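You operate a simulated robot arm through the tools that you are given. There is no shell and no other tool.

Carry out the task below with a simulated robot arm. There is one attempt and no reset: what you move stays moved.

TASK
Unhook the green housing, park the hoist and switch it off.
Fine: first the hook to the top, then the hoist to the PARK plate; leave the hook latch open; the loads stay where they stand.

Only the result counts: the job must be done as asked and must still hold three seconds after the hand-in. Knocking over, shifting, dropping, spilling or breaking anything else fails it.

THE ROBOT
A 7-joint arm with a fingered hand, fixed in place. Base frame: the origin is on the floor under the middle of its stand, x ahead of it, y to its left, z up. Readings come in mm, degrees, newtons and seconds.
It reaches about 1333 mm from its shoulder. Its first joint turns from -69.0 to 172.0 degrees. Payload 5 kg.
Tool frame: the origin (TCP) lies between the finger pads and is the grasp point; the fingertips stand 32 mm ahead of it; z points along the fingers, y is the line along which they close. The gripper opens to 160 mm; its body begins 89 mm behind the TCP. The gripper is a hand of 3 fingers: y runs from the thumb to the fingers, the wrist lies at [0, 0, -252] in the tool frame, and closing takes about 1.5 s.
Orientation is that of the tool frame in the base frame, as a unit quaternion [x, y, z, w]. With the fingers straight down and closing along the base's y, the tool's x points along the base's -x, its y along +y and its z along -z.

THE INTERFACE
- The arm moves only by the tool send_rows. Its argument "moves" is a list that holds one entry, the list of rows, each a list of 7 numbers: the shift along the tool's x, y, z in units of 40 mm (1.0 is 40 mm), then the turn, a rotation vector about the tool's x, y, z in units of 8 degrees (1.0 is 8 degrees), then the closure in counts, from 0 (fully open) to 255 (shut). In form: [[[tx, ty, tz, wx, wy, wz, gripper], ...]]. A call has 1 to 20 rows; each row shifts and turns the commanded pose from where the row before left it, along the tool's axes as they then stand. A call with a number of a shift or a turn outside -1 to 1 is refused whole. Rows are played at 5 a second. More than 50 mm and 8.6 degrees between two rows, or a gripper value outside its range, and nothing of the call is played. Where a pose cannot be reached the arm comes as near as it can. A force on the tool above 40 N (or 10 N above the force at the start of the call, whichever is more), or a blocked arm, ends the call early, and 0.2 s more pass. The fingers move at their own pace (about 108 mm/s each) and stop on an object; they squeeze with about 28 N. The grip force told is the motor's: it shows also when the fingers shut on nothing. Time passes only in rows, and 0.2 s behind the last, so rows that do not move let the fingers close. The reply holds the time, the measured pose of the TCP, the force on the tool along the base axes, the opening and the grip force, in the units named above and with some noise, with the torque about the TCP (base axes, N m) and any sound that the robot's microphone picked up.
- Cameras (640 x 400 px; columns grow to the right, rows downward): "scene" is fixed at [226.1, 653.7, 1763.9]; the picture's right is [-0.72, -0.70, 0.00], its down [-0.33, 0.33, -0.88] and it looks along [0.62, -0.63, -0.47] (base axes); focal length 356 px, centre (320, 200). "wrist" rides on the gripper at [65, -4, -116] in the tool frame; the picture's right is [0.06, 1.00, 0.00], its down [-0.87, 0.05, -0.49] and it looks along [-0.49, 0.03, 0.87] (tool axes); focal length 261 px, centre (320, 200). There is no depth. A picture from a camera that has moved, and an enlarged one, comes with that camera's place and axes in the base frame and with its lens. The place of the scene camera against the robot may be out by one fixed shift of up to 12 mm in any direction.
- capture(camera): a new picture of that camera. It takes no simulated time.
- raise_lower(by): slides the trunk up (or, below 0, down) by that many mm; the arm rides with it, the base frame stays. It gives what a move gives, with no picture.
- grasp_type(shape): the hand has 3 fingers and takes this shape, open, in about a second: jaw (thumb against the fingers, like two jaws); tri (thumb and two fingers); tip (a fingertip pinch); poke (one finger out to press); point (the index stretched); flat (the hand flat); cup (the hand cupped); fist (a fist). The gripper value then closes the fingers along that shape, each until it touches; the sizes above hold for jaw. It gives what a move gives, with no picture.
- zoom(camera, box): a new picture of the part [left, top, right, bottom] of that camera's present view, enlarged. It takes no simulated time.
- finish_job(): hands the job in; it is judged then, once.

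Nothing tells you positions but the pictures and the camera data. Unless the task says otherwise, let go and move clear before handing in.

The tools are called after "Request:" as a command line: name --argument value ..., lists and objects as JSON in quotes. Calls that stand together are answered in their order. send_rows: Moves the arm, as the interface text tells. Its arguments: {"type":"object","properties":{"moves":{"type":"array","items":{"type":"array","items":{"type":"array","items":{"type":"number"}}}}},"required":["moves"]} The other tools are called the same way: raise_lower (by) moves the trunk up or down; grasp_type (shape) gives the hand a shape; capture (camera) takes a picture; zoom (camera, box) takes an enlarged picture of a part of a camera's view; finish_job () hands the job in.

At the start:

```text
time: 0.0
ee_pos: [585.7, -263.3, 1410.0]
ee_rot: [0.0, 1.0, 0.001, 0.0]
ft_force: [1.0, -0.1, -0.2]
ft_torque: [-0.04, 0.0, 0.01]
finger_gap: 159.8
gripper_force: 0.1
shape: jaw
trunk travel left (down, up): [-641.0, 299.0]
```

scene: 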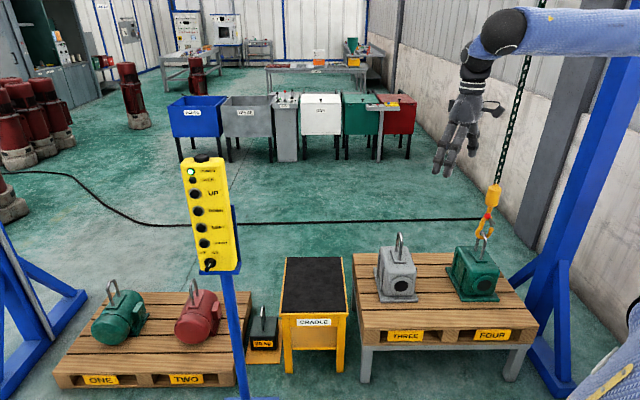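
wrist: 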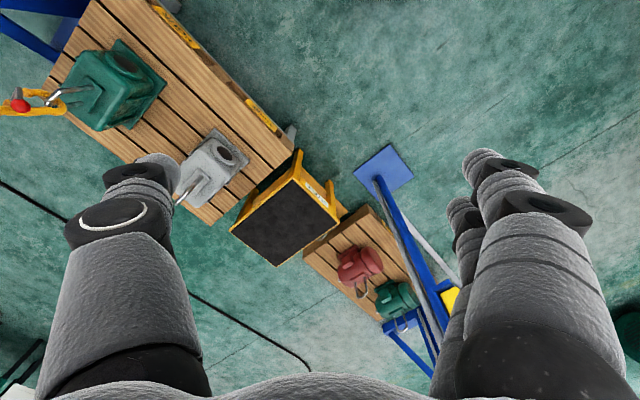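

I see a yellow pendant panel on a blue post, a hoist chain with a hook on the green housing (stand FOUR), and other loads. I'll look closer at the pendant and hook before moving.

Request:
zoom --camera "scene" --box '[165, 145, 265, 285]'

Request:
zoom --camera "scene" --box '[430, 160, 530, 310]'

Request:
zoom --camera "scene" --box '[440, 0, 640, 125]'

Request:
zoom --camera "wrist" --box '[0, 0, 300, 190]'

```text
2.86 times, centred on (215, 215) of scene
camera zoom: at [226.1, 653.7, 1763.9], right [-0.72, -0.7, 0.0], down [-0.33, 0.33, -0.88], along [0.62, -0.63, -0.47], focal length 1018 px, centre (620, 157)
```

zoom: 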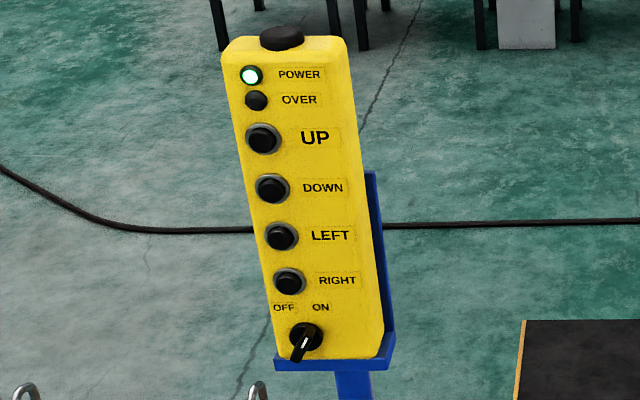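

```text
2.67 times, centred on (480, 235) of scene
camera zoom: at [226.1, 653.7, 1763.9], right [-0.72, -0.7, 0.0], down [-0.33, 0.33, -0.88], along [0.62, -0.63, -0.47], focal length 950 px, centre (-107, 107)
```

zoom: 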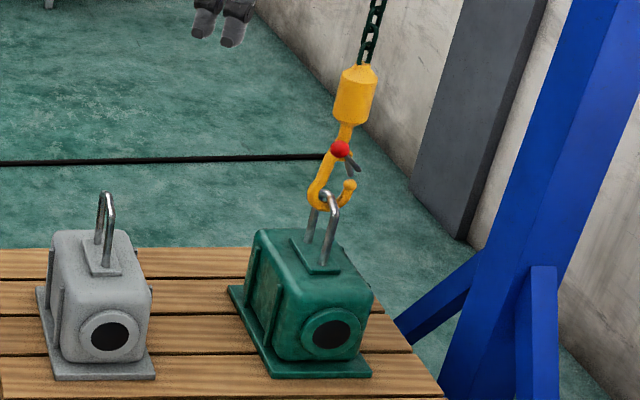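

```text
3.20 times, centred on (540, 62) of scene
camera zoom: at [226.1, 653.7, 1763.9], right [-0.72, -0.7, 0.0], down [-0.33, 0.33, -0.88], along [0.62, -0.63, -0.47], focal length 1140 px, centre (-384, 640)
```

zoom: 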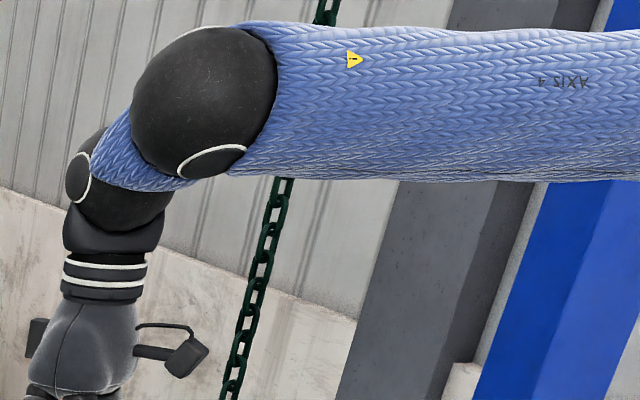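

```text
2.11 times, centred on (150, 95) of wrist
camera zoom: at [520.2, -266.7, 1526.8], right [-0.06, 1.0, 0.0], down [0.87, 0.05, 0.49], along [0.49, 0.03, -0.87], focal length 549 px, centre (678, 421)
```

zoom: 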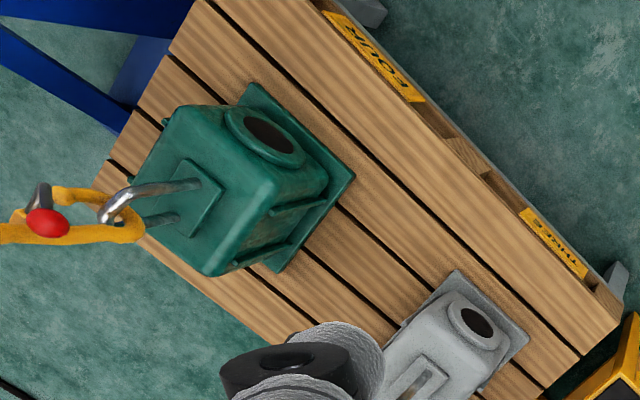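

The red-pivoted hook latch appears to be near (668, -935, 910), and the pendant near (1100, 200, 1250). I'll move toward the hook at a safe height and turn the wrist camera onto it.

Request:
send_rows --moves '[[[0, -1, 0, 0, 0, 0, 0], [0, -1, 0, 0, 0, 0, 0], [0, -1, 0, 0, 0, 0, 0], [0, -1, 0, 0, 0, 0, 0], [0, -1, 0, 0, 0, 0, 0], [0, -1, 0, 0, 0, 0, 0], [0, 0, 0, 0, 0, 1, 0], [0, 0, 0, 0, 0, 1, 0], [0, 0, 0, 0, 0, 1, 0], [0, 0, 0, 0, 0, 1, 0], [0, 0, 0, 0, 0, 1, 0], [0, 0, 0, 0, 0, 1, 0], [0, 0, 0, 0, 0, 1, 0], [0, 0, 0, 0, 0, 1, 0], [0, 0, 0, 0, 0, 1, 0], [0, 0, 0, 0, 0, 1, 0]]]'

Request:
capture --camera "wrist"

Request:
capture --camera "scene"

```text
time: 3.4
ee_pos: [586.4, -503.4, 1410.6]
ee_rot: [0.644, 0.765, 0.0, 0.0]
ft_force: [0.1, 0.6, -0.2]
ft_torque: [0.01, 0.0, 0.0]
finger_gap: 159.9
gripper_force: 0.0
shape: jaw
trunk travel left (down, up): [-641.0, 299.0]
```

```text
taken
camera wrist: at [570.5, -439.3, 1526.4], right [0.97, 0.23, 0.0], down [0.2, -0.85, 0.49], along [0.11, -0.48, -0.87], focal length 261 px, centre (320, 200)
```

wrist: 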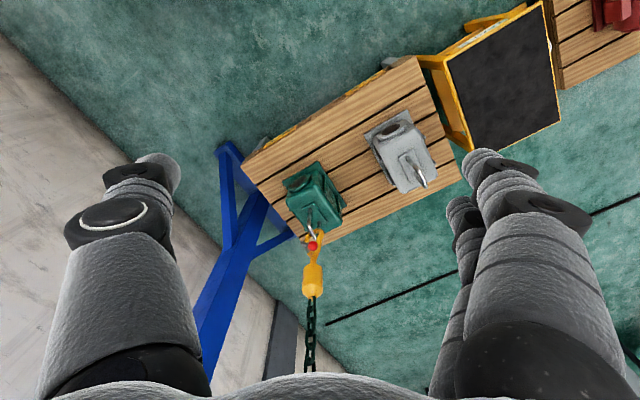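

```text
taken
```

scene: 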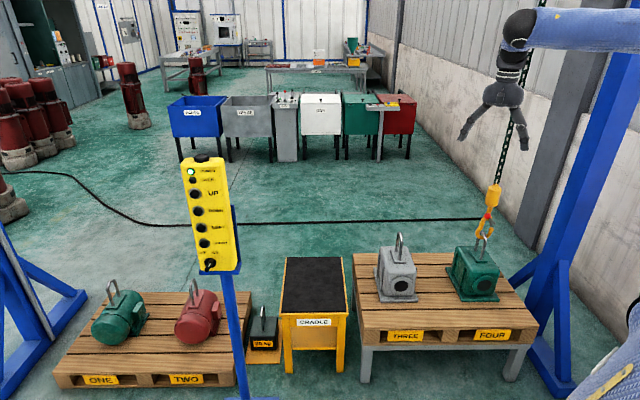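

The hook is now in the wrist view. I'm zooming in to inspect the latch.

Request:
zoom --camera "wrist" --box '[250, 150, 370, 300]'

Request:
zoom --camera "scene" --box '[455, 170, 525, 260]'

```text
2.67 times, centred on (310, 225) of wrist
camera zoom: at [570.5, -439.3, 1526.4], right [0.97, 0.23, 0.0], down [0.2, -0.85, 0.49], along [0.11, -0.48, -0.87], focal length 695 px, centre (347, 133)
```

zoom: 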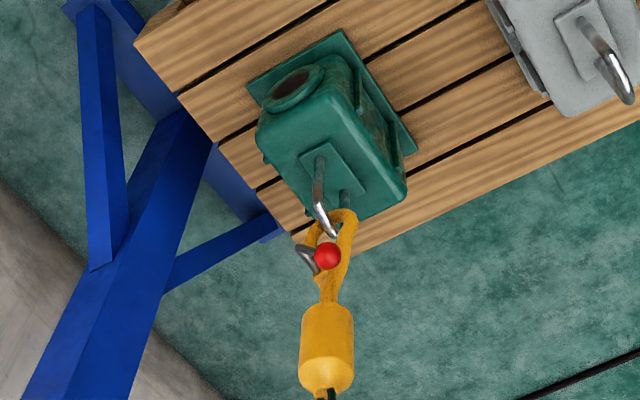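

```text
4.44 times, centred on (490, 215) of scene
camera zoom: at [226.1, 653.7, 1763.9], right [-0.72, -0.7, 0.0], down [-0.33, 0.33, -0.88], along [0.62, -0.63, -0.47], focal length 1584 px, centre (-436, 133)
```

zoom: 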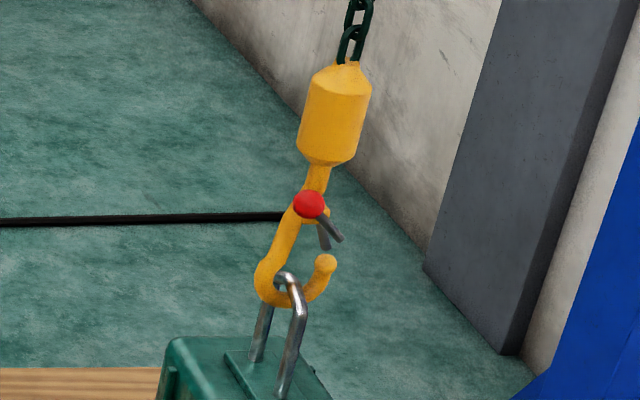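

The hook's mouth opens toward the right leg of the gantry (about direction (-0.7, -0.7)), and the row of loads runs along (0.7, 0.7). I'll move the wrist camera closer to judge the latch state.

Request:
send_rows --moves '[[[-0.885, 0, 0.703, 0, 0, 0, 0], [-0.885, 0, 0.703, 0, 0, 0, 0], [-0.885, 0, 0.703, 0, 0, 0, 0], [-0.885, 0, 0.703, 0, 0, 0, 0], [-0.885, 0, 0.703, 0, 0, 0, 0], [-0.885, 0, 0.703, 0, 0, 0, 0], [-0.885, 0, 0.703, 0, 0, 0, 0], [-0.885, 0, 0.703, 0, 0, 0, 0]]]'

Request:
capture --camera "wrist"

Request:
zoom --camera "wrist" --box '[240, 130, 400, 260]'

Request:
capture --camera "scene"

```text
time: 5.2
ee_pos: [637.5, -784.4, 1183.3]
ee_rot: [0.643, 0.766, 0.0, -0.001]
ft_force: [-0.3, -0.8, -0.8]
ft_torque: [0.03, -0.02, -0.02]
finger_gap: 159.8
gripper_force: 0.0
shape: jaw
trunk travel left (down, up): [-641.0, 299.0]
```

```text
taken
camera wrist: at [622.0, -720.2, 1299.6], right [0.97, 0.24, 0.0], down [0.2, -0.85, 0.49], along [0.12, -0.48, -0.87], focal length 261 px, centre (320, 200)
```

wrist: 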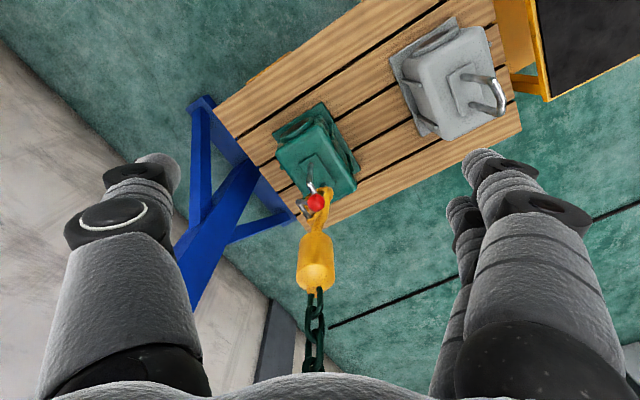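

```text
3.08 times, centred on (320, 195) of wrist
camera zoom: at [622.0, -720.2, 1299.6], right [0.97, 0.24, 0.0], down [0.2, -0.85, 0.49], along [0.12, -0.48, -0.87], focal length 802 px, centre (320, 215)
```

zoom: 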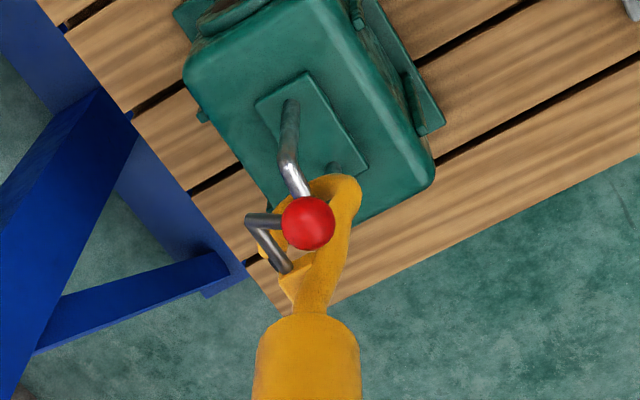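

```text
taken
```

scene: 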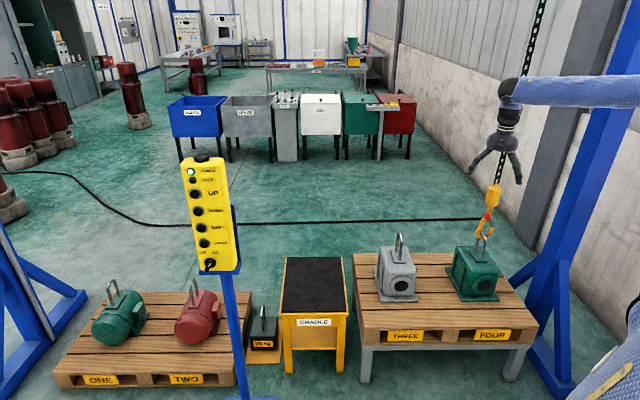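

The latch seems to have a crank handle with a red ball at about (673, -947, 900), standing off the hook toward the robot; the chain is near (693, -1012). I'll yaw and tilt the hand so the camera views the hook horizontally.

Request:
send_rows --moves '[[[0, 0, 0, 0, 0, -1, 0], [0, 0, 0, 0, 0, -1, 0], [0, 0, 0, 0, 0, -1, 0], [0, 0, 0, 0, 0, -1, 0], [0, 0, 0, 0, 0, -0.35, 0], [0, 0, 0, 0, -1, 0, 0], [0, 0, 0, 0, -1, 0, 0], [0, 0, 0, 0, -1, 0, 0], [0, 0, 0, 0, -1, 0, 0], [0, 0, 0, 0, -1, 0, 0], [0, 0, 0, 0, -1, 0, 0], [0, 0, 0, 0, -1, 0, 0], [0, 0, 0, 0, -0.5, 0, 0]]]'

Request:
capture --camera "wrist"

Request:
capture --camera "scene"

```text
time: 8.0
ee_pos: [636.1, -782.3, 1186.7]
ee_rot: [0.333, 0.799, -0.192, 0.463]
ft_force: [0.4, 0.3, 0.0]
ft_torque: [0.01, 0.01, -0.02]
finger_gap: 159.7
gripper_force: 0.0
shape: jaw
trunk travel left (down, up): [-641.0, 299.0]
```

```text
taken
camera wrist: at [538.7, -689.8, 1187.9], right [0.69, 0.73, -0.05], down [0.04, 0.03, 1.0], along [0.73, -0.69, -0.01], focal length 261 px, centre (320, 200)
```

wrist: 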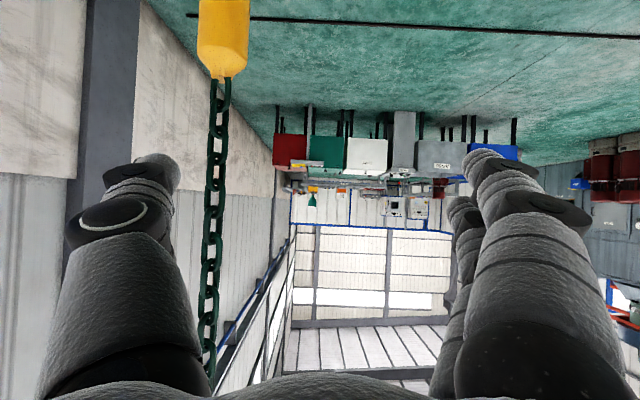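

```text
taken
```

scene: 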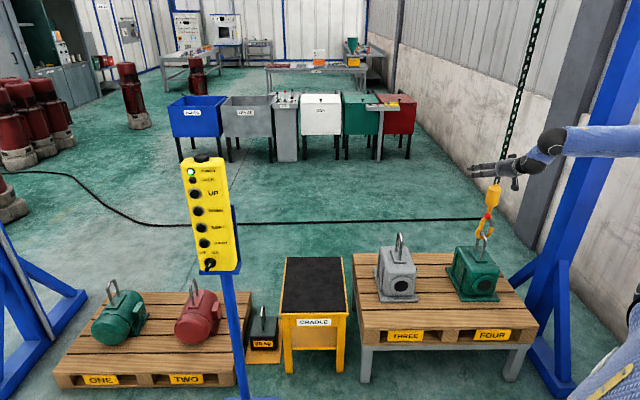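

The view is horizontal but inverted, as expected. Now I'll lower toward the hook at a standoff.

Request:
send_rows --moves '[[[0.859, -0.393, 0.531, 0, 0, 0, 0], [0.859, -0.393, 0.531, 0, 0, 0, 0], [0.859, -0.393, 0.531, 0, 0, 0, 0], [0.859, -0.393, 0.531, 0, 0, 0, 0], [0.859, -0.393, 0.531, 0, 0, 0, 0], [0.859, -0.393, 0.531, 0, 0, 0, 0], [0.859, -0.393, 0.531, 0, 0, 0, 0], [0.859, -0.393, 0.531, 0, 0, 0, 0]]]'

Request:
capture --camera "wrist"

Request:
zoom --camera "wrist" --box '[220, 60, 420, 260]'

Request:
capture --camera "scene"

```text
time: 9.8
ee_pos: [553.2, -877.7, 859.3]
ee_rot: [0.333, 0.8, -0.191, 0.461]
ft_force: [-0.2, 0.5, -0.1]
ft_torque: [-0.01, 0.0, 0.0]
finger_gap: 159.7
gripper_force: 0.0
shape: jaw
trunk travel left (down, up): [-641.0, 299.0]
```

```text
taken
camera wrist: at [456.6, -785.5, 862.0], right [0.69, 0.73, -0.05], down [0.04, 0.03, 1.0], along [0.73, -0.69, -0.01], focal length 261 px, centre (320, 200)
```

wrist: 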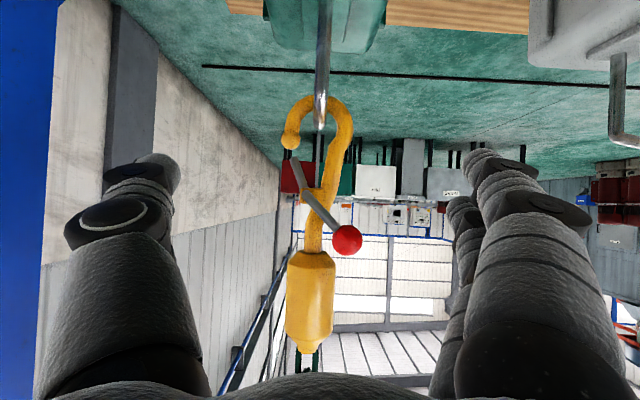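

```text
2.00 times, centred on (320, 160) of wrist
camera zoom: at [456.6, -785.5, 862.0], right [0.69, 0.73, -0.05], down [0.04, 0.03, 1.0], along [0.73, -0.69, -0.01], focal length 521 px, centre (320, 280)
```

zoom: 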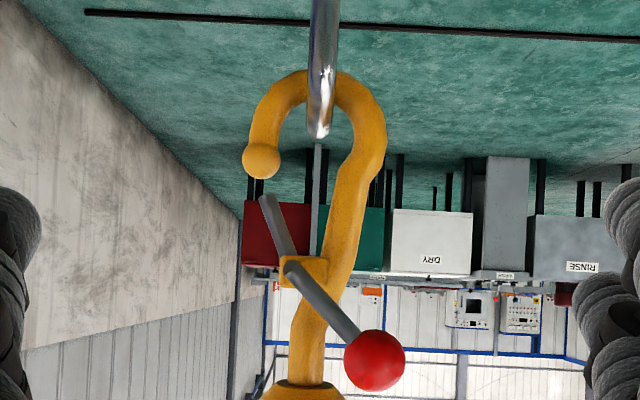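

```text
taken
```

scene: 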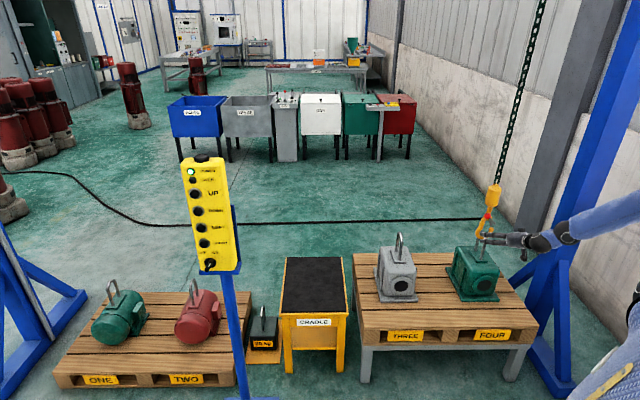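

The latch gate is closed against the hook tip; its red ball handle must swing toward the hook's mouth side (gantry-right) to open the gate inward. I'll line the partly closed fingers up with the ball at standoff and check.

Request:
send_rows --moves '[[[-0.445, 0.45, -0.255, 0, 0, 0, 150], [-0.445, 0.45, -0.255, 0, 0, 0, 150], [0, 0, 0, 0, 0, 0, 150], [0, 0, 0, 0, 0, 0, 150], [0, 0, 0, 0, 0, 0, 150]]]'

Request:
capture --camera "wrist"

```text
time: 11.0
ee_pos: [578.1, -852.7, 903.0]
ee_rot: [0.333, 0.799, -0.192, 0.462]
ft_force: [-0.1, 0.4, 0.7]
ft_torque: [-0.01, 0.01, 0.0]
finger_gap: 66.7
gripper_force: 0.0
shape: jaw
trunk travel left (down, up): [-641.0, 299.0]
```

```text
taken
camera wrist: at [481.3, -760.3, 904.1], right [0.69, 0.73, -0.05], down [0.04, 0.03, 1.0], along [0.73, -0.69, -0.01], focal length 261 px, centre (320, 200)
```

wrist: 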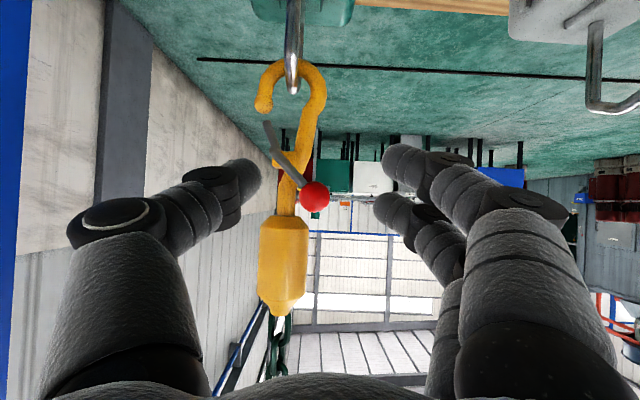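

The ball is centred between the fingers. I'll advance most of the way horizontally and look again.

Request:
send_rows --moves '[[[-0.386, 0, 0.672, 0, 0, 0, 150], [-0.386, 0, 0.672, 0, 0, 0, 150], [-0.386, 0, 0.672, 0, 0, 0, 150]]]'

Request:
capture --camera "wrist"

Request:
zoom --camera "scene" --box '[440, 170, 560, 270]'

```text
time: 11.8
ee_pos: [643.9, -919.3, 901.2]
ee_rot: [0.333, 0.8, -0.192, 0.461]
ft_force: [0.1, 0.3, -0.2]
ft_torque: [0.0, 0.01, -0.01]
finger_gap: 66.5
gripper_force: 0.1
shape: jaw
trunk travel left (down, up): [-641.0, 299.0]
```

```text
taken
camera wrist: at [546.4, -827.3, 903.2], right [0.69, 0.73, -0.05], down [0.04, 0.03, 1.0], along [0.73, -0.69, -0.01], focal length 261 px, centre (320, 200)
```

wrist: 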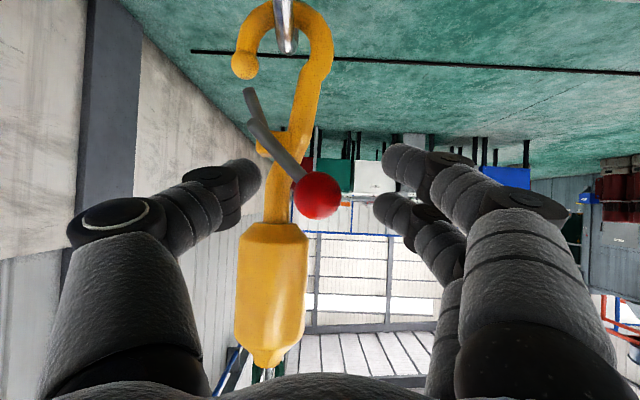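

```text
4.00 times, centred on (500, 220) of scene
camera zoom: at [226.1, 653.7, 1763.9], right [-0.72, -0.7, 0.0], down [-0.33, 0.33, -0.88], along [0.62, -0.63, -0.47], focal length 1425 px, centre (-400, 120)
```

zoom: 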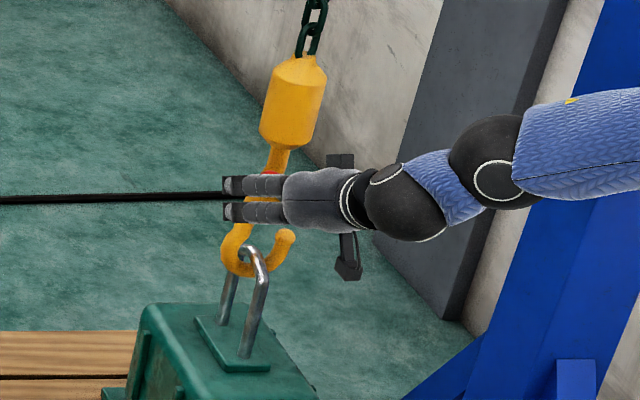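

Request:
send_rows --moves '[[[-0.42, 0, 0.735, 0, 0, 0, 150], [0, 0, 0, 0, 0, 0, 175], [0, 0, 0, 0, 0, 0, 175]]]'

Request:
capture --camera "wrist"

```text
time: 12.6
ee_pos: [667.2, -944.1, 900.5]
ee_rot: [0.333, 0.799, -0.192, 0.462]
ft_force: [0.0, -0.3, -0.2]
ft_torque: [-0.03, -0.02, 0.04]
finger_gap: 51.0
gripper_force: 0.0
shape: jaw
trunk travel left (down, up): [-641.0, 299.0]
```

```text
taken
camera wrist: at [570.2, -852.6, 902.5], right [0.69, 0.73, -0.05], down [0.04, 0.03, 1.0], along [0.73, -0.69, -0.01], focal length 261 px, centre (320, 200)
```

wrist: 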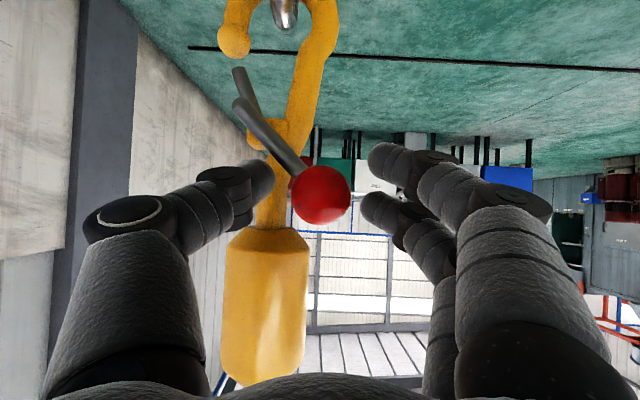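

The ball sits between thumb and fingers. Now I push it toward the mouth side (tool -y) in small steps.

Request:
send_rows --moves '[[[0, -0.25, 0, 0, 0, 0, 175], [-0.05, -0.25, -0.03, 0, 0, 0, 175], [-0.08, -0.25, -0.05, 0, 0, 0, 175]]]'

Request:
capture --camera "wrist"

```text
time: 13.4
ee_pos: [646.1, -965.3, 907.1]
ee_rot: [0.332, 0.8, -0.191, 0.462]
ft_force: [1.0, 1.4, -3.1]
ft_torque: [-0.03, 0.04, 0.05]
finger_gap: 51.8
gripper_force: 0.1
shape: jaw
trunk travel left (down, up): [-641.0, 299.0]
```

```text
taken
camera wrist: at [548.9, -872.1, 909.0], right [0.69, 0.73, -0.05], down [0.04, 0.03, 1.0], along [0.73, -0.69, -0.01], focal length 261 px, centre (320, 200)
```

wrist: 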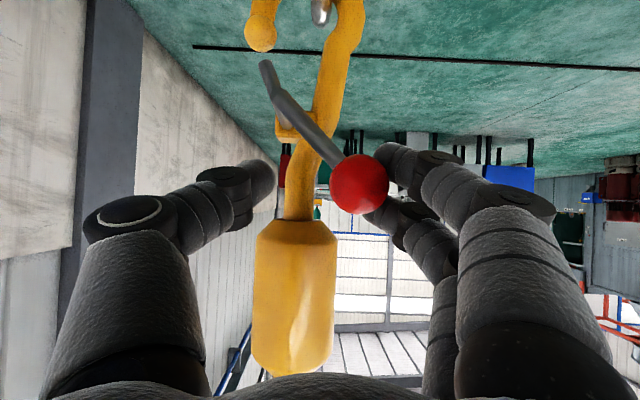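

Request:
send_rows --moves '[[[-0.04, -0.2, -0.02, 0, 0, 0, 175], [-0.04, -0.2, -0.02, 0, 0, 0, 175], [-0.04, -0.2, -0.02, 0, 0, 0, 175]]]'

Request:
capture --camera "wrist"

```text
time: 14.2
ee_pos: [631.1, -978.3, 911.6]
ee_rot: [0.333, 0.801, -0.191, 0.46]
ft_force: [10.8, 14.9, -15.9]
ft_torque: [-0.24, 0.54, 0.37]
finger_gap: 64.9
gripper_force: 0.0
shape: jaw
trunk travel left (down, up): [-641.0, 299.0]
```

```text
taken
camera wrist: at [533.7, -886.6, 913.1], right [0.68, 0.73, -0.05], down [0.05, 0.03, 1.0], along [0.73, -0.69, -0.01], focal length 261 px, centre (320, 200)
```

wrist: 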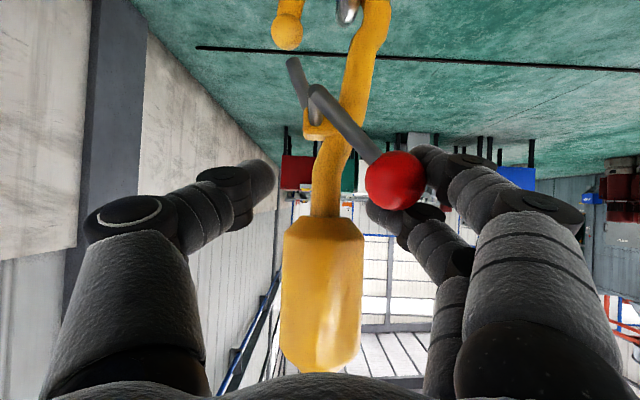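

The latch did not yield that way (the fingers were being pushed open), so it may pivot the other way. I'll back off and try gently pushing the ball in the opposite direction with the thumb.

Request:
send_rows --moves '[[[0.05, 0.3, 0.03, 0, 0, 0, 175], [0.05, 0.3, 0.03, 0, 0, 0, 175], [0.05, 0.3, 0.03, 0, 0, 0, 175], [0.05, 0.3, 0.03, 0, 0, 0, 175], [0.05, 0.25, 0.03, 0, 0, 0, 175]]]'

Request:
capture --camera "wrist"

```text
time: 15.4
ee_pos: [672.1, -940.4, 902.7]
ee_rot: [0.333, 0.8, -0.191, 0.462]
ft_force: [0.2, -1.6, 0.7]
ft_torque: [0.02, -0.02, 0.04]
finger_gap: 50.7
gripper_force: 0.2
shape: jaw
trunk travel left (down, up): [-641.0, 299.0]
```

```text
taken
camera wrist: at [574.5, -847.9, 905.3], right [0.69, 0.72, -0.05], down [0.04, 0.03, 1.0], along [0.73, -0.69, -0.01], focal length 261 px, centre (320, 200)
```

wrist: 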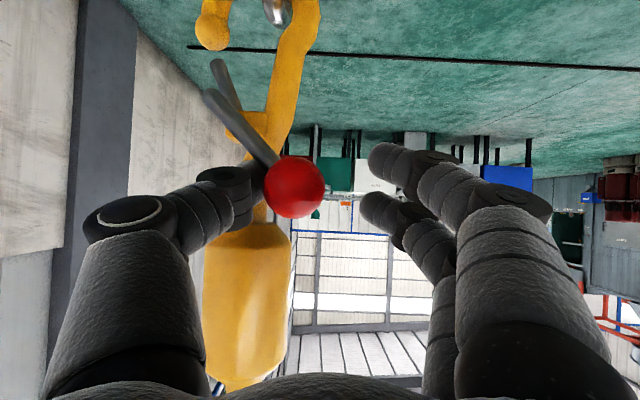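

Request:
send_rows --moves '[[[0.05, 0.2, 0.03, 0, 0, 0, 175], [0.1, 0.2, 0.06, 0, 0, 0, 175], [0.1, 0.2, 0.06, 0, 0, 0, 175]]]'

Request:
capture --camera "wrist"

```text
time: 16.2
ee_pos: [687.8, -922.7, 891.3]
ee_rot: [0.332, 0.8, -0.191, 0.462]
ft_force: [-1.2, -2.0, 1.9]
ft_torque: [-0.1, 0.06, -0.01]
finger_gap: 51.7
gripper_force: 0.1
shape: jaw
trunk travel left (down, up): [-641.0, 299.0]
```

```text
taken
camera wrist: at [590.8, -831.1, 893.1], right [0.69, 0.73, -0.05], down [0.04, 0.03, 1.0], along [0.73, -0.69, -0.01], focal length 261 px, centre (320, 200)
```

wrist: 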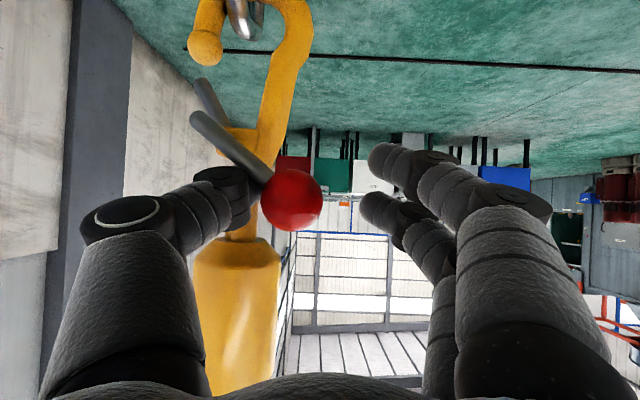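

The handle rotates this way (gate swings outward) with only ~3 N. I'll pull back slightly and grip the ball, to guide it along its arc.

Request:
send_rows --moves '[[[0, 0, -0.2, 0, 0, 0, 175], [0, 0, 0, 0, 0, 0, 255], [0, 0, 0, 0, 0, 0, 255], [0, 0, 0, 0, 0, 0, 255], [0, 0, 0, 0, 0, 0, 255]]]'

Request:
capture --camera "wrist"

```text
time: 17.4
ee_pos: [682.8, -918.8, 894.6]
ee_rot: [0.334, 0.799, -0.193, 0.462]
ft_force: [2.8, -13.9, 2.0]
ft_torque: [-0.37, 0.18, 0.33]
finger_gap: 18.0
gripper_force: 27.7
shape: jaw
trunk travel left (down, up): [-641.0, 299.0]
```

```text
taken
camera wrist: at [586.2, -827.2, 897.1], right [0.69, 0.72, -0.05], down [0.04, 0.03, 1.0], along [0.73, -0.69, -0.01], focal length 261 px, centre (320, 200)
```

wrist: 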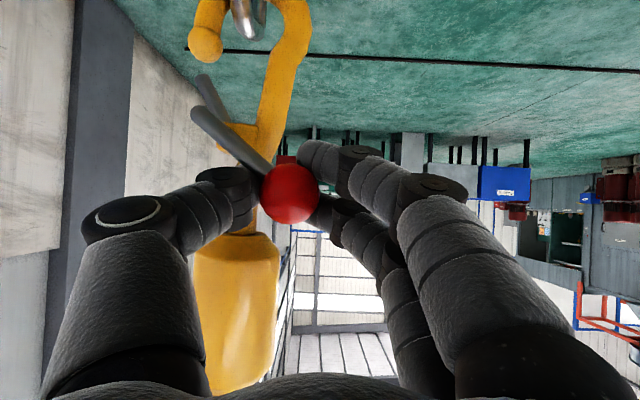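

The ball is gripped (27.7 N). I'll move it along its arc, e_l and down, in small steps.

Request:
send_rows --moves '[[[0.161, 0.135, 0.092, 0, 0, 0, 255], [0.178, 0.108, 0.102, 0, 0, 0, 255], [0.187, 0.078, 0.107, 0, 0, 0, 255], [0.195, 0.05, 0.112, 0, 0, 0, 255]]]'

Request:
capture --camera "wrist"

```text
time: 18.0
ee_pos: [688.6, -918.9, 889.3]
ee_rot: [0.333, 0.796, -0.197, 0.465]
ft_force: [-7.3, -12.7, 12.4]
ft_torque: [-0.84, 0.84, 0.22]
finger_gap: 19.1
gripper_force: 27.6
shape: jaw
trunk travel left (down, up): [-641.0, 299.0]
stopped in row 3: the force on the tool passed its limit at 43 N (the readings are from after the stop); the commanded pose is now the measured one
```

```text
taken
camera wrist: at [591.9, -825.1, 888.9], right [0.69, 0.72, -0.06], down [0.04, 0.04, 1.0], along [0.72, -0.69, 0.0], focal length 261 px, centre (320, 200)
```

wrist: 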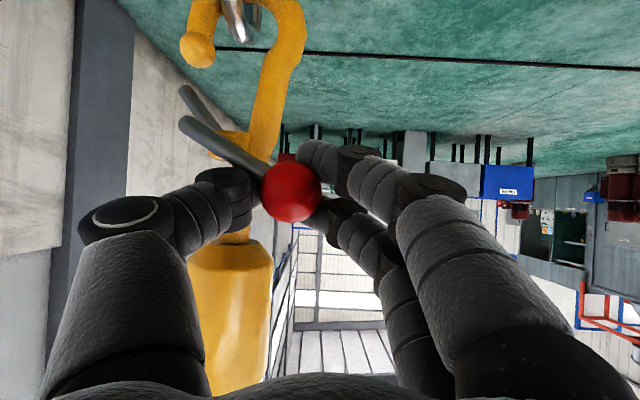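

Gripping wedges it, so I'll release, raise the hand, close the fingers into a bundle above the ball and press the ball downward instead.

Request:
send_rows --moves '[[[0, 0, 0, 0, 0, 0, 150], [0, 0, 0, 0, 0, 0, 150], [0, 0, 0, 0, 0, 0, 150], [-0.4, 0, -0.23, 0, 0, 0, 150], [-0.4, 0, -0.23, 0, 0, 0, 150]]]'

Request:
capture --camera "wrist"

```text
time: 19.2
ee_pos: [690.5, -915.5, 923.0]
ee_rot: [0.335, 0.796, -0.196, 0.464]
ft_force: [0.0, -0.1, 1.8]
ft_torque: [0.0, 0.02, 0.01]
finger_gap: 65.9
gripper_force: 0.1
shape: jaw
trunk travel left (down, up): [-641.0, 299.0]
```

```text
taken
camera wrist: at [593.3, -822.0, 925.4], right [0.69, 0.72, -0.05], down [0.04, 0.04, 1.0], along [0.72, -0.69, 0.0], focal length 261 px, centre (320, 200)
```

wrist: 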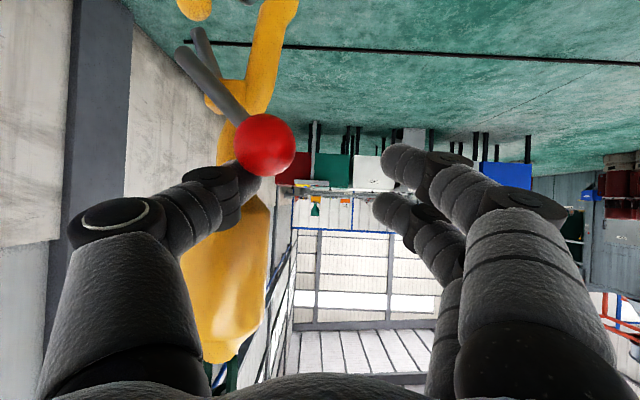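

The latch sprang back (or was dragged) to closed. I'll form a closed bundle above the ball and press down.

Request:
send_rows --moves '[[[-0.33, 0, -0.19, 0, 0, 0, 255], [0, 0, 0, 0, 0, 0, 255], [0, 0, 0, 0, 0, 0, 255], [0, 0, 0, 0, 0, 0, 255], [0, -0.25, 0, 0, 0, 0, 255], [0, -0.25, 0, 0, 0, 0, 255]]]'

Request:
capture --camera "wrist"

```text
time: 20.6
ee_pos: [675.1, -930.0, 936.7]
ee_rot: [0.333, 0.798, -0.194, 0.463]
ft_force: [-0.2, 1.1, 0.8]
ft_torque: [0.0, 0.02, 0.0]
finger_gap: 7.1
gripper_force: 27.9
shape: jaw
trunk travel left (down, up): [-641.0, 299.0]
```

```text
taken
camera wrist: at [579.1, -836.3, 939.4], right [0.69, 0.72, -0.06], down [0.04, 0.04, 1.0], along [0.72, -0.69, 0.0], focal length 261 px, centre (320, 200)
```

wrist: 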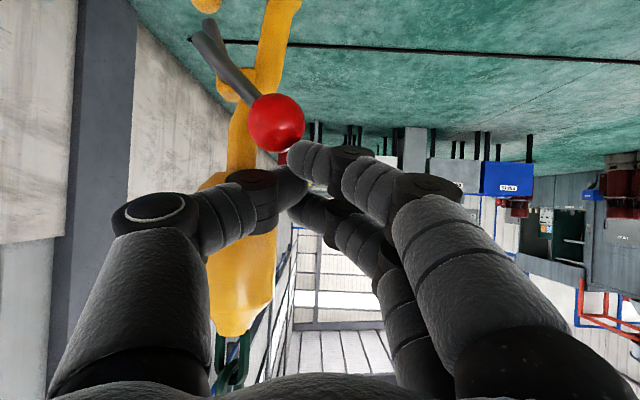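

Request:
send_rows --moves '[[[0, -0.2, 0, 0, 0, 0, 255], [0.217, 0, 0.125, 0, 0, 0, 255], [0.217, 0, 0.125, 0, 0, 0, 255], [0.217, 0.05, 0.125, 0, 0, 0, 255], [0.217, 0.05, 0.125, 0, 0, 0, 255]]]'

Request:
capture --camera "wrist"

```text
time: 21.8
ee_pos: [672.9, -929.2, 898.7]
ee_rot: [0.333, 0.798, -0.195, 0.462]
ft_force: [6.7, 35.0, 6.5]
ft_torque: [0.92, -0.28, 0.54]
finger_gap: 8.5
gripper_force: 28.4
shape: jaw
trunk travel left (down, up): [-641.0, 299.0]
```

```text
taken
camera wrist: at [574.9, -836.2, 899.3], right [0.69, 0.72, -0.06], down [0.04, 0.04, 1.0], along [0.72, -0.69, 0.0], focal length 261 px, centre (320, 200)
```

wrist: 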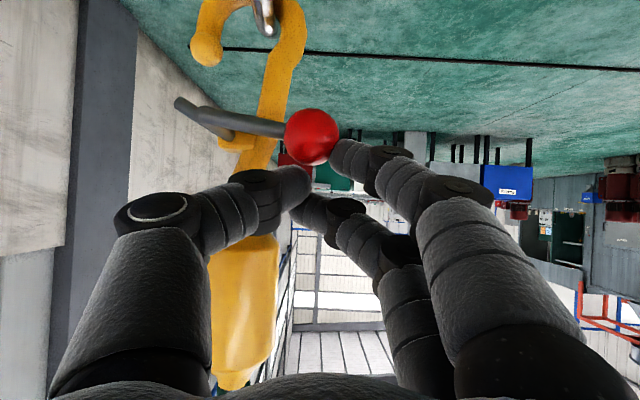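

The handle is now near horizontal, but I'm pushing it sideways. I'll shift the hand e_l to sit on top of the ball.

Request:
send_rows --moves '[[[0, 0.2, -0.05, 0, 0, 0, 255], [0, 0.2, -0.05, 0, 0, 0, 255]]]'

Request:
capture --camera "wrist"

```text
time: 22.4
ee_pos: [681.5, -919.8, 901.2]
ee_rot: [0.335, 0.796, -0.197, 0.464]
ft_force: [8.3, 5.6, 3.0]
ft_torque: [0.06, -0.27, 0.13]
finger_gap: 6.2
gripper_force: 28.1
shape: jaw
trunk travel left (down, up): [-641.0, 299.0]
```

```text
taken
camera wrist: at [584.2, -827.1, 902.1], right [0.69, 0.72, -0.06], down [0.04, 0.04, 1.0], along [0.72, -0.69, 0.0], focal length 261 px, centre (320, 200)
```

wrist: 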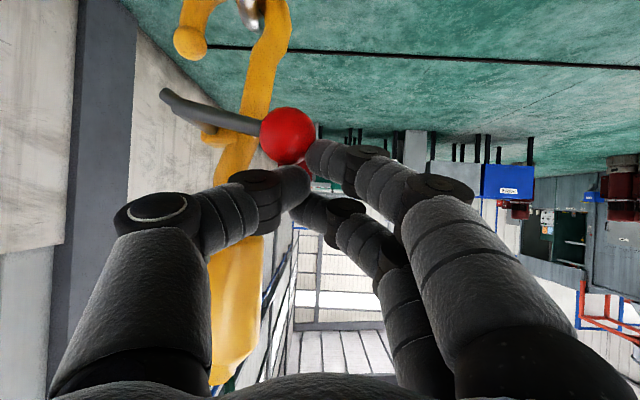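

Request:
send_rows --moves '[[[0.217, 0.05, 0.125, 0, 0, 0, 255], [0.217, 0.02, 0.125, 0, 0, 0, 255]]]'

Request:
capture --camera "wrist"

Request:
zoom --camera "scene" --box '[440, 170, 560, 270]'

```text
time: 23.0
ee_pos: [684.2, -916.5, 880.0]
ee_rot: [0.334, 0.797, -0.196, 0.463]
ft_force: [5.5, 6.1, -0.3]
ft_torque: [0.17, -0.13, 0.09]
finger_gap: 6.0
gripper_force: 28.2
shape: jaw
trunk travel left (down, up): [-641.0, 299.0]
```

```text
taken
camera wrist: at [586.5, -823.7, 880.8], right [0.69, 0.72, -0.06], down [0.04, 0.04, 1.0], along [0.72, -0.69, 0.0], focal length 261 px, centre (320, 200)
```

wrist: 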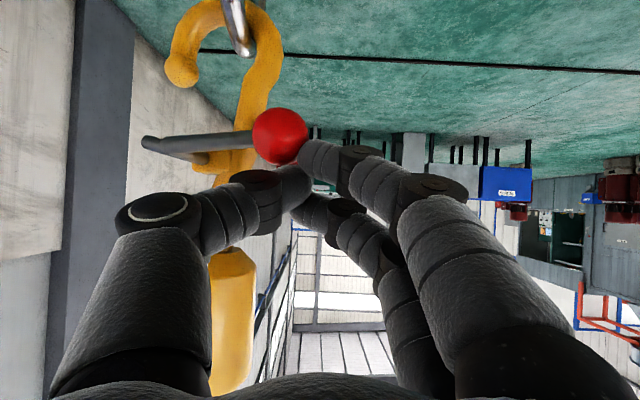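

```text
4.00 times, centred on (500, 220) of scene
camera zoom: at [226.1, 653.7, 1763.9], right [-0.72, -0.7, 0.0], down [-0.33, 0.33, -0.88], along [0.62, -0.63, -0.47], focal length 1425 px, centre (-400, 120)
```

zoom: 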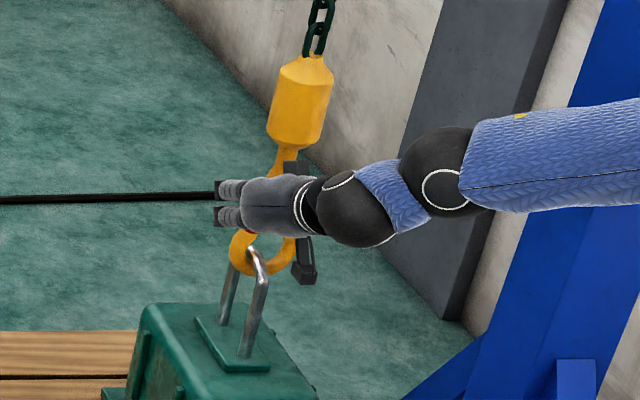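

Request:
send_rows --moves '[[[0.217, 0, 0.125, 0, 0, 0, 255], [0.217, -0.02, 0.125, 0, 0, 0, 255]]]'

Request:
capture --camera "wrist"

```text
time: 23.6
ee_pos: [682.9, -917.4, 860.2]
ee_rot: [0.334, 0.797, -0.195, 0.463]
ft_force: [0.7, 0.8, 0.3]
ft_torque: [-0.02, 0.02, -0.01]
finger_gap: 6.9
gripper_force: 28.1
shape: jaw
trunk travel left (down, up): [-641.0, 299.0]
```

```text
taken
camera wrist: at [585.7, -825.5, 861.3], right [0.69, 0.72, -0.06], down [0.04, 0.04, 1.0], along [0.72, -0.69, 0.0], focal length 261 px, centre (320, 200)
```

wrist: 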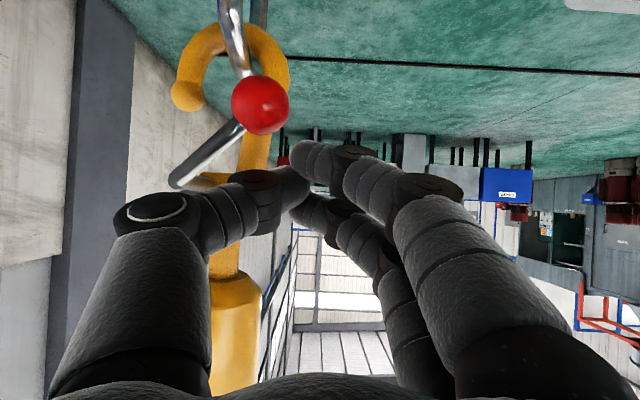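

The latch snapped over-centre to open (force is zero and the ball now hangs below the pivot). I'll retreat straight back and inspect.

Request:
send_rows --moves '[[[0.4, 0, -0.7, 0, 0, 0, 255], [0.4, 0, -0.7, 0, 0, 0, 255], [0.4, 0, -0.7, 0, 0, 0, 255], [0.4, 0, -0.7, 0, 0, 0, 255], [0, 0, 0, 0, 0, 0, 255]]]'

Request:
capture --camera "wrist"

Request:
zoom --camera "scene" --box '[440, 170, 560, 270]'

```text
time: 24.8
ee_pos: [592.9, -826.2, 858.3]
ee_rot: [0.335, 0.797, -0.195, 0.464]
ft_force: [0.8, 1.2, -0.4]
ft_torque: [0.01, -0.01, 0.0]
finger_gap: 6.8
gripper_force: 27.8
shape: jaw
trunk travel left (down, up): [-641.0, 299.0]
```

```text
taken
camera wrist: at [496.1, -733.3, 859.7], right [0.69, 0.72, -0.06], down [0.04, 0.04, 1.0], along [0.72, -0.69, 0.0], focal length 261 px, centre (320, 200)
```

wrist: 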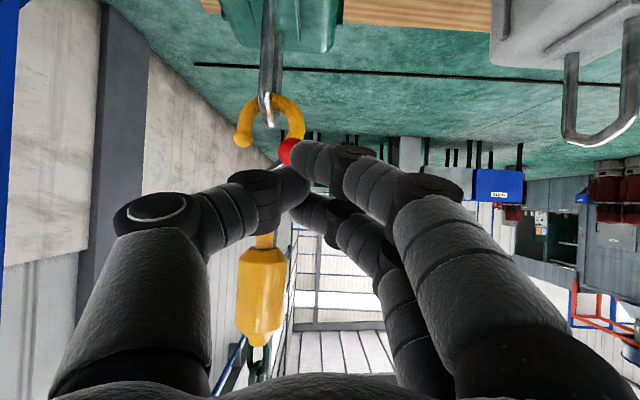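

```text
4.00 times, centred on (500, 220) of scene
camera zoom: at [226.1, 653.7, 1763.9], right [-0.72, -0.7, 0.0], down [-0.33, 0.33, -0.88], along [0.62, -0.63, -0.47], focal length 1425 px, centre (-400, 120)
```

zoom: 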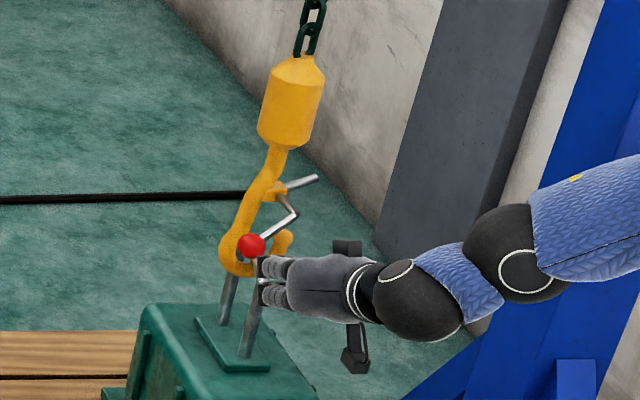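

The latch is open: the gate has swung out and up. Next I go to the pendant; first raise clear and yaw the hand toward +x.

Request:
send_rows --moves '[[[-0.945, 0, -0.542, 0, 0, 0, 255], [-0.945, 0, -0.542, 0, 0, 0, 255], [-0.945, 0, -0.542, 0, 0, 0, 255], [-0.945, 0, -0.542, 0, 0, 0, 255], [-0.945, 0, -0.542, 0, 0, 0, 255], [-0.945, 0, -0.542, 0, 0, 0, 255], [-0.945, 0, -0.542, 0, 0, 0, 255], [-0.945, 0, -0.542, 0, 0, 0, 255], [0, 0, 0, -0.868, 0, -0.498, 255], [0, 0, 0, -0.868, 0, -0.498, 255], [0, 0, 0, -0.868, 0, -0.498, 255], [0, 0, 0, -0.868, 0, -0.498, 255], [0, 0, 0, -0.868, 0, -0.498, 255], [0, 0, 0, -0.57, 0, -0.33, 255]]]'

Request:
zoom --camera "scene" --box '[430, 160, 550, 270]'

Request:
capture --camera "scene"

```text
time: 27.8
ee_pos: [592.3, -824.8, 1207.6]
ee_rot: [0.0, 0.864, -0.002, 0.503]
ft_force: [0.1, -0.3, -0.2]
ft_torque: [0.0, 0.02, -0.01]
finger_gap: 6.6
gripper_force: 28.1
shape: jaw
trunk travel left (down, up): [-641.0, 299.0]
```

```text
3.64 times, centred on (490, 215) of scene
camera zoom: at [226.1, 653.7, 1763.9], right [-0.72, -0.7, 0.0], down [-0.33, 0.33, -0.88], along [0.62, -0.63, -0.47], focal length 1296 px, centre (-298, 146)
```

zoom: 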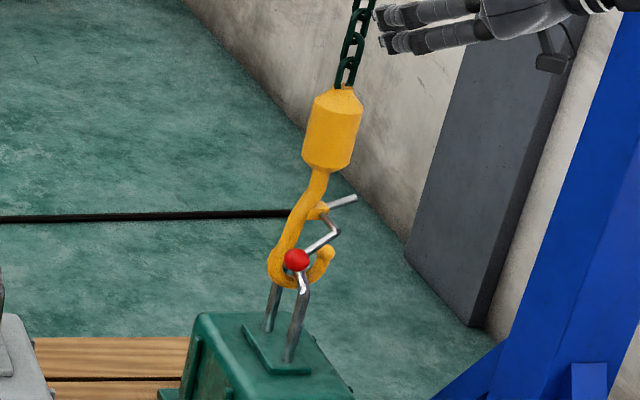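

```text
taken
```

scene: 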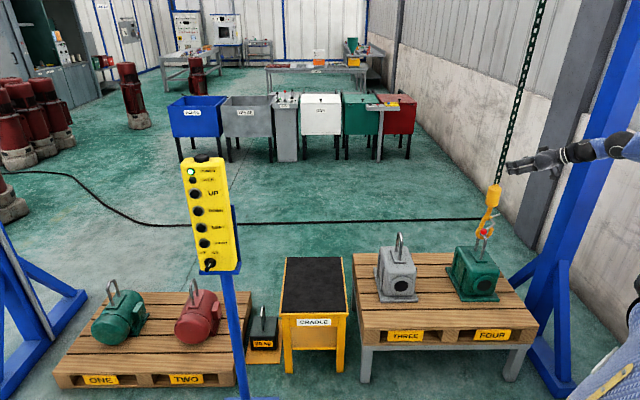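

The latch holds open. Now moving across to the pendant, high and clear of the loads.

Request:
send_rows --moves '[[[-0.06, 1, 0.1, 0, 0, 0, 255], [-0.06, 1, 0.1, 0, 0, 0, 255], [-0.06, 1, 0.1, 0, 0, 0, 255], [-0.06, 1, 0.1, 0, 0, 0, 255], [-0.06, 1, 0.1, 0, 0, 0, 255], [-0.06, 1, 0.1, 0, 0, 0, 255], [-0.06, 1, 0.1, 0, 0, 0, 255], [-0.06, 1, 0.1, 0, 0, 0, 255], [-0.06, 1, 0.1, 0, 0, 0, 255], [-0.06, 1, 0.1, 0, 0, 0, 255], [-0.06, 1, 0.1, 0, 0, 0, 255], [-0.06, 1, 0.1, 0, 0, 0, 255], [-0.06, 1, 0.1, 0, 0, 0, 255], [-0.06, 1, 0.1, 0, 0, 0, 255], [-0.06, 1, 0.1, 0, 0, 0, 255], [-0.06, 1, 0.1, 0, 0, 0, 255], [-0.06, 1, 0.1, 0, 0, 0, 255], [-0.06, 1, 0.1, 0, 0, 0, 255], [-0.06, 1, 0.1, 0, 0, 0, 255], [-0.06, 1, 0.1, 0, 0, 0, 255]]]'

Request:
capture --camera "wrist"

Request:
capture --camera "scene"

```text
time: 32.0
ee_pos: [736.9, -107.2, 1226.3]
ee_rot: [-0.001, 0.865, 0.001, 0.501]
ft_force: [0.3, 0.0, -0.3]
ft_torque: [0.0, -0.01, 0.02]
finger_gap: 6.8
gripper_force: 28.0
shape: jaw
out of reach, approached as far as the arm can: row 10, 11, 12, 13, 14, 18, 19, 20
trunk travel left (down, up): [-641.0, 299.0]
```

```text
taken
camera wrist: at [603.6, -110.7, 1227.0], right [-0.04, 1.0, -0.05], down [0.01, 0.05, 1.0], along [1.0, 0.04, -0.01], focal length 261 px, centre (320, 200)
```

wrist: 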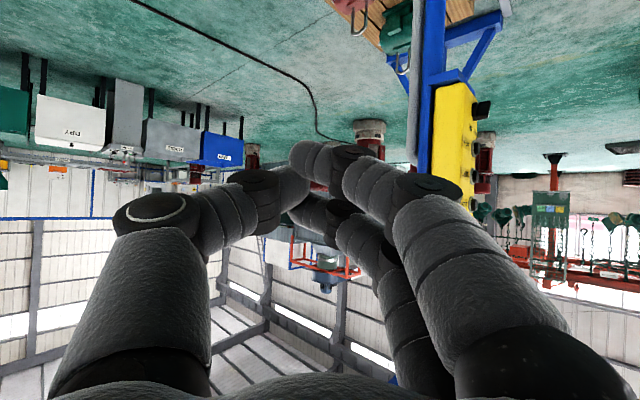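

```text
taken
```

scene: 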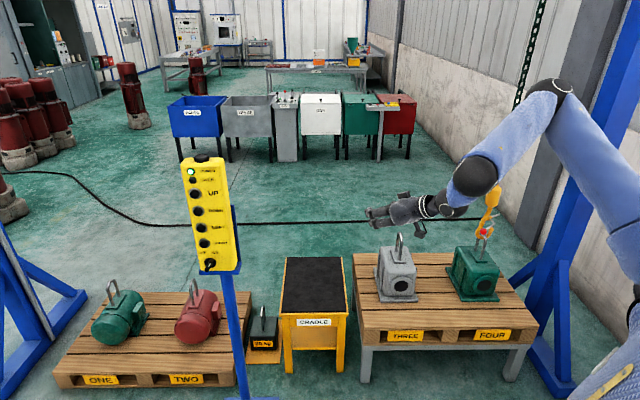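

The pendant's front appears to face toward the scene camera (normal about (-0.7, 0.7)). I'll zoom the wrist view for positions.

Request:
zoom --camera "wrist" --box '[380, 0, 540, 220]'

```text
1.82 times, centred on (460, 110) of wrist
camera zoom: at [603.6, -110.7, 1227.0], right [-0.04, 1.0, -0.05], down [0.01, 0.05, 1.0], along [1.0, 0.04, -0.01], focal length 474 px, centre (66, 364)
```

zoom: 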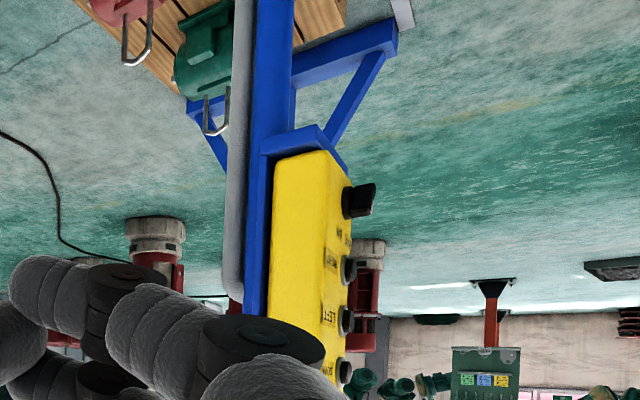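

I place LEFT near (1153, 241, 1159) with UP ~1285, DOWN ~1222, RIGHT ~1105 and the key ~1022 in z; the face looks along (-0.7, 0.7). I'll move to its front side and re-aim the hand along (0.7, -0.7).

Request:
send_rows --moves '[[[0, 0.95, 0, 0, 0, 0, 255], [0, 0.95, 0, 0, 0, 0, 255], [0, 0.95, 0, 0, 0, 0, 255], [0, 0.95, 0, 0, 0, 0, 255], [0, 0.95, 0, 0, 0, 0, 255], [0, 0.95, 0, 0, 0, 0, 255], [0, 0.95, 0, 0, 0, 0, 255], [0, 0.95, 0, 0, 0, 0, 255], [0, 0.95, 0, 0, 0, 0, 255], [0, 0.95, 0, 0, 0, 0, 255], [0, 0.95, 0, 0, 0, 0, 255], [0, 0.95, 0, 0, 0, 0, 255]]]'

Request:
capture --camera "scene"

```text
time: 34.6
ee_pos: [793.9, -93.0, 1248.0]
ee_rot: [-0.001, 0.864, -0.001, 0.503]
ft_force: [-0.1, 0.6, -0.2]
ft_torque: [0.02, -0.04, -0.01]
finger_gap: 7.0
gripper_force: 27.5
shape: jaw
out of reach, approached as far as the arm can: row 1, 2, 3, 4, 5, 6, 7, 8, 9, 10, 11, 12
trunk travel left (down, up): [-641.0, 299.0]
```

```text
taken
```

scene: 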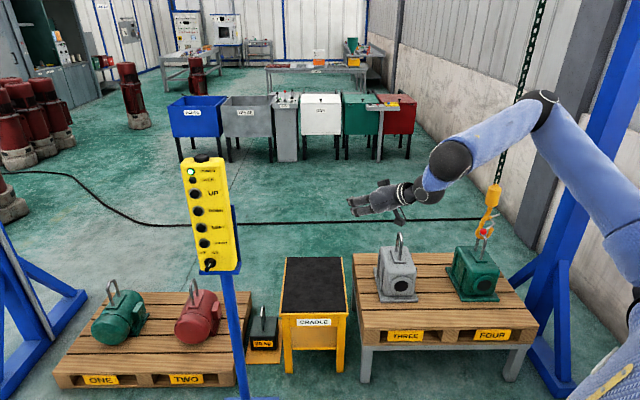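

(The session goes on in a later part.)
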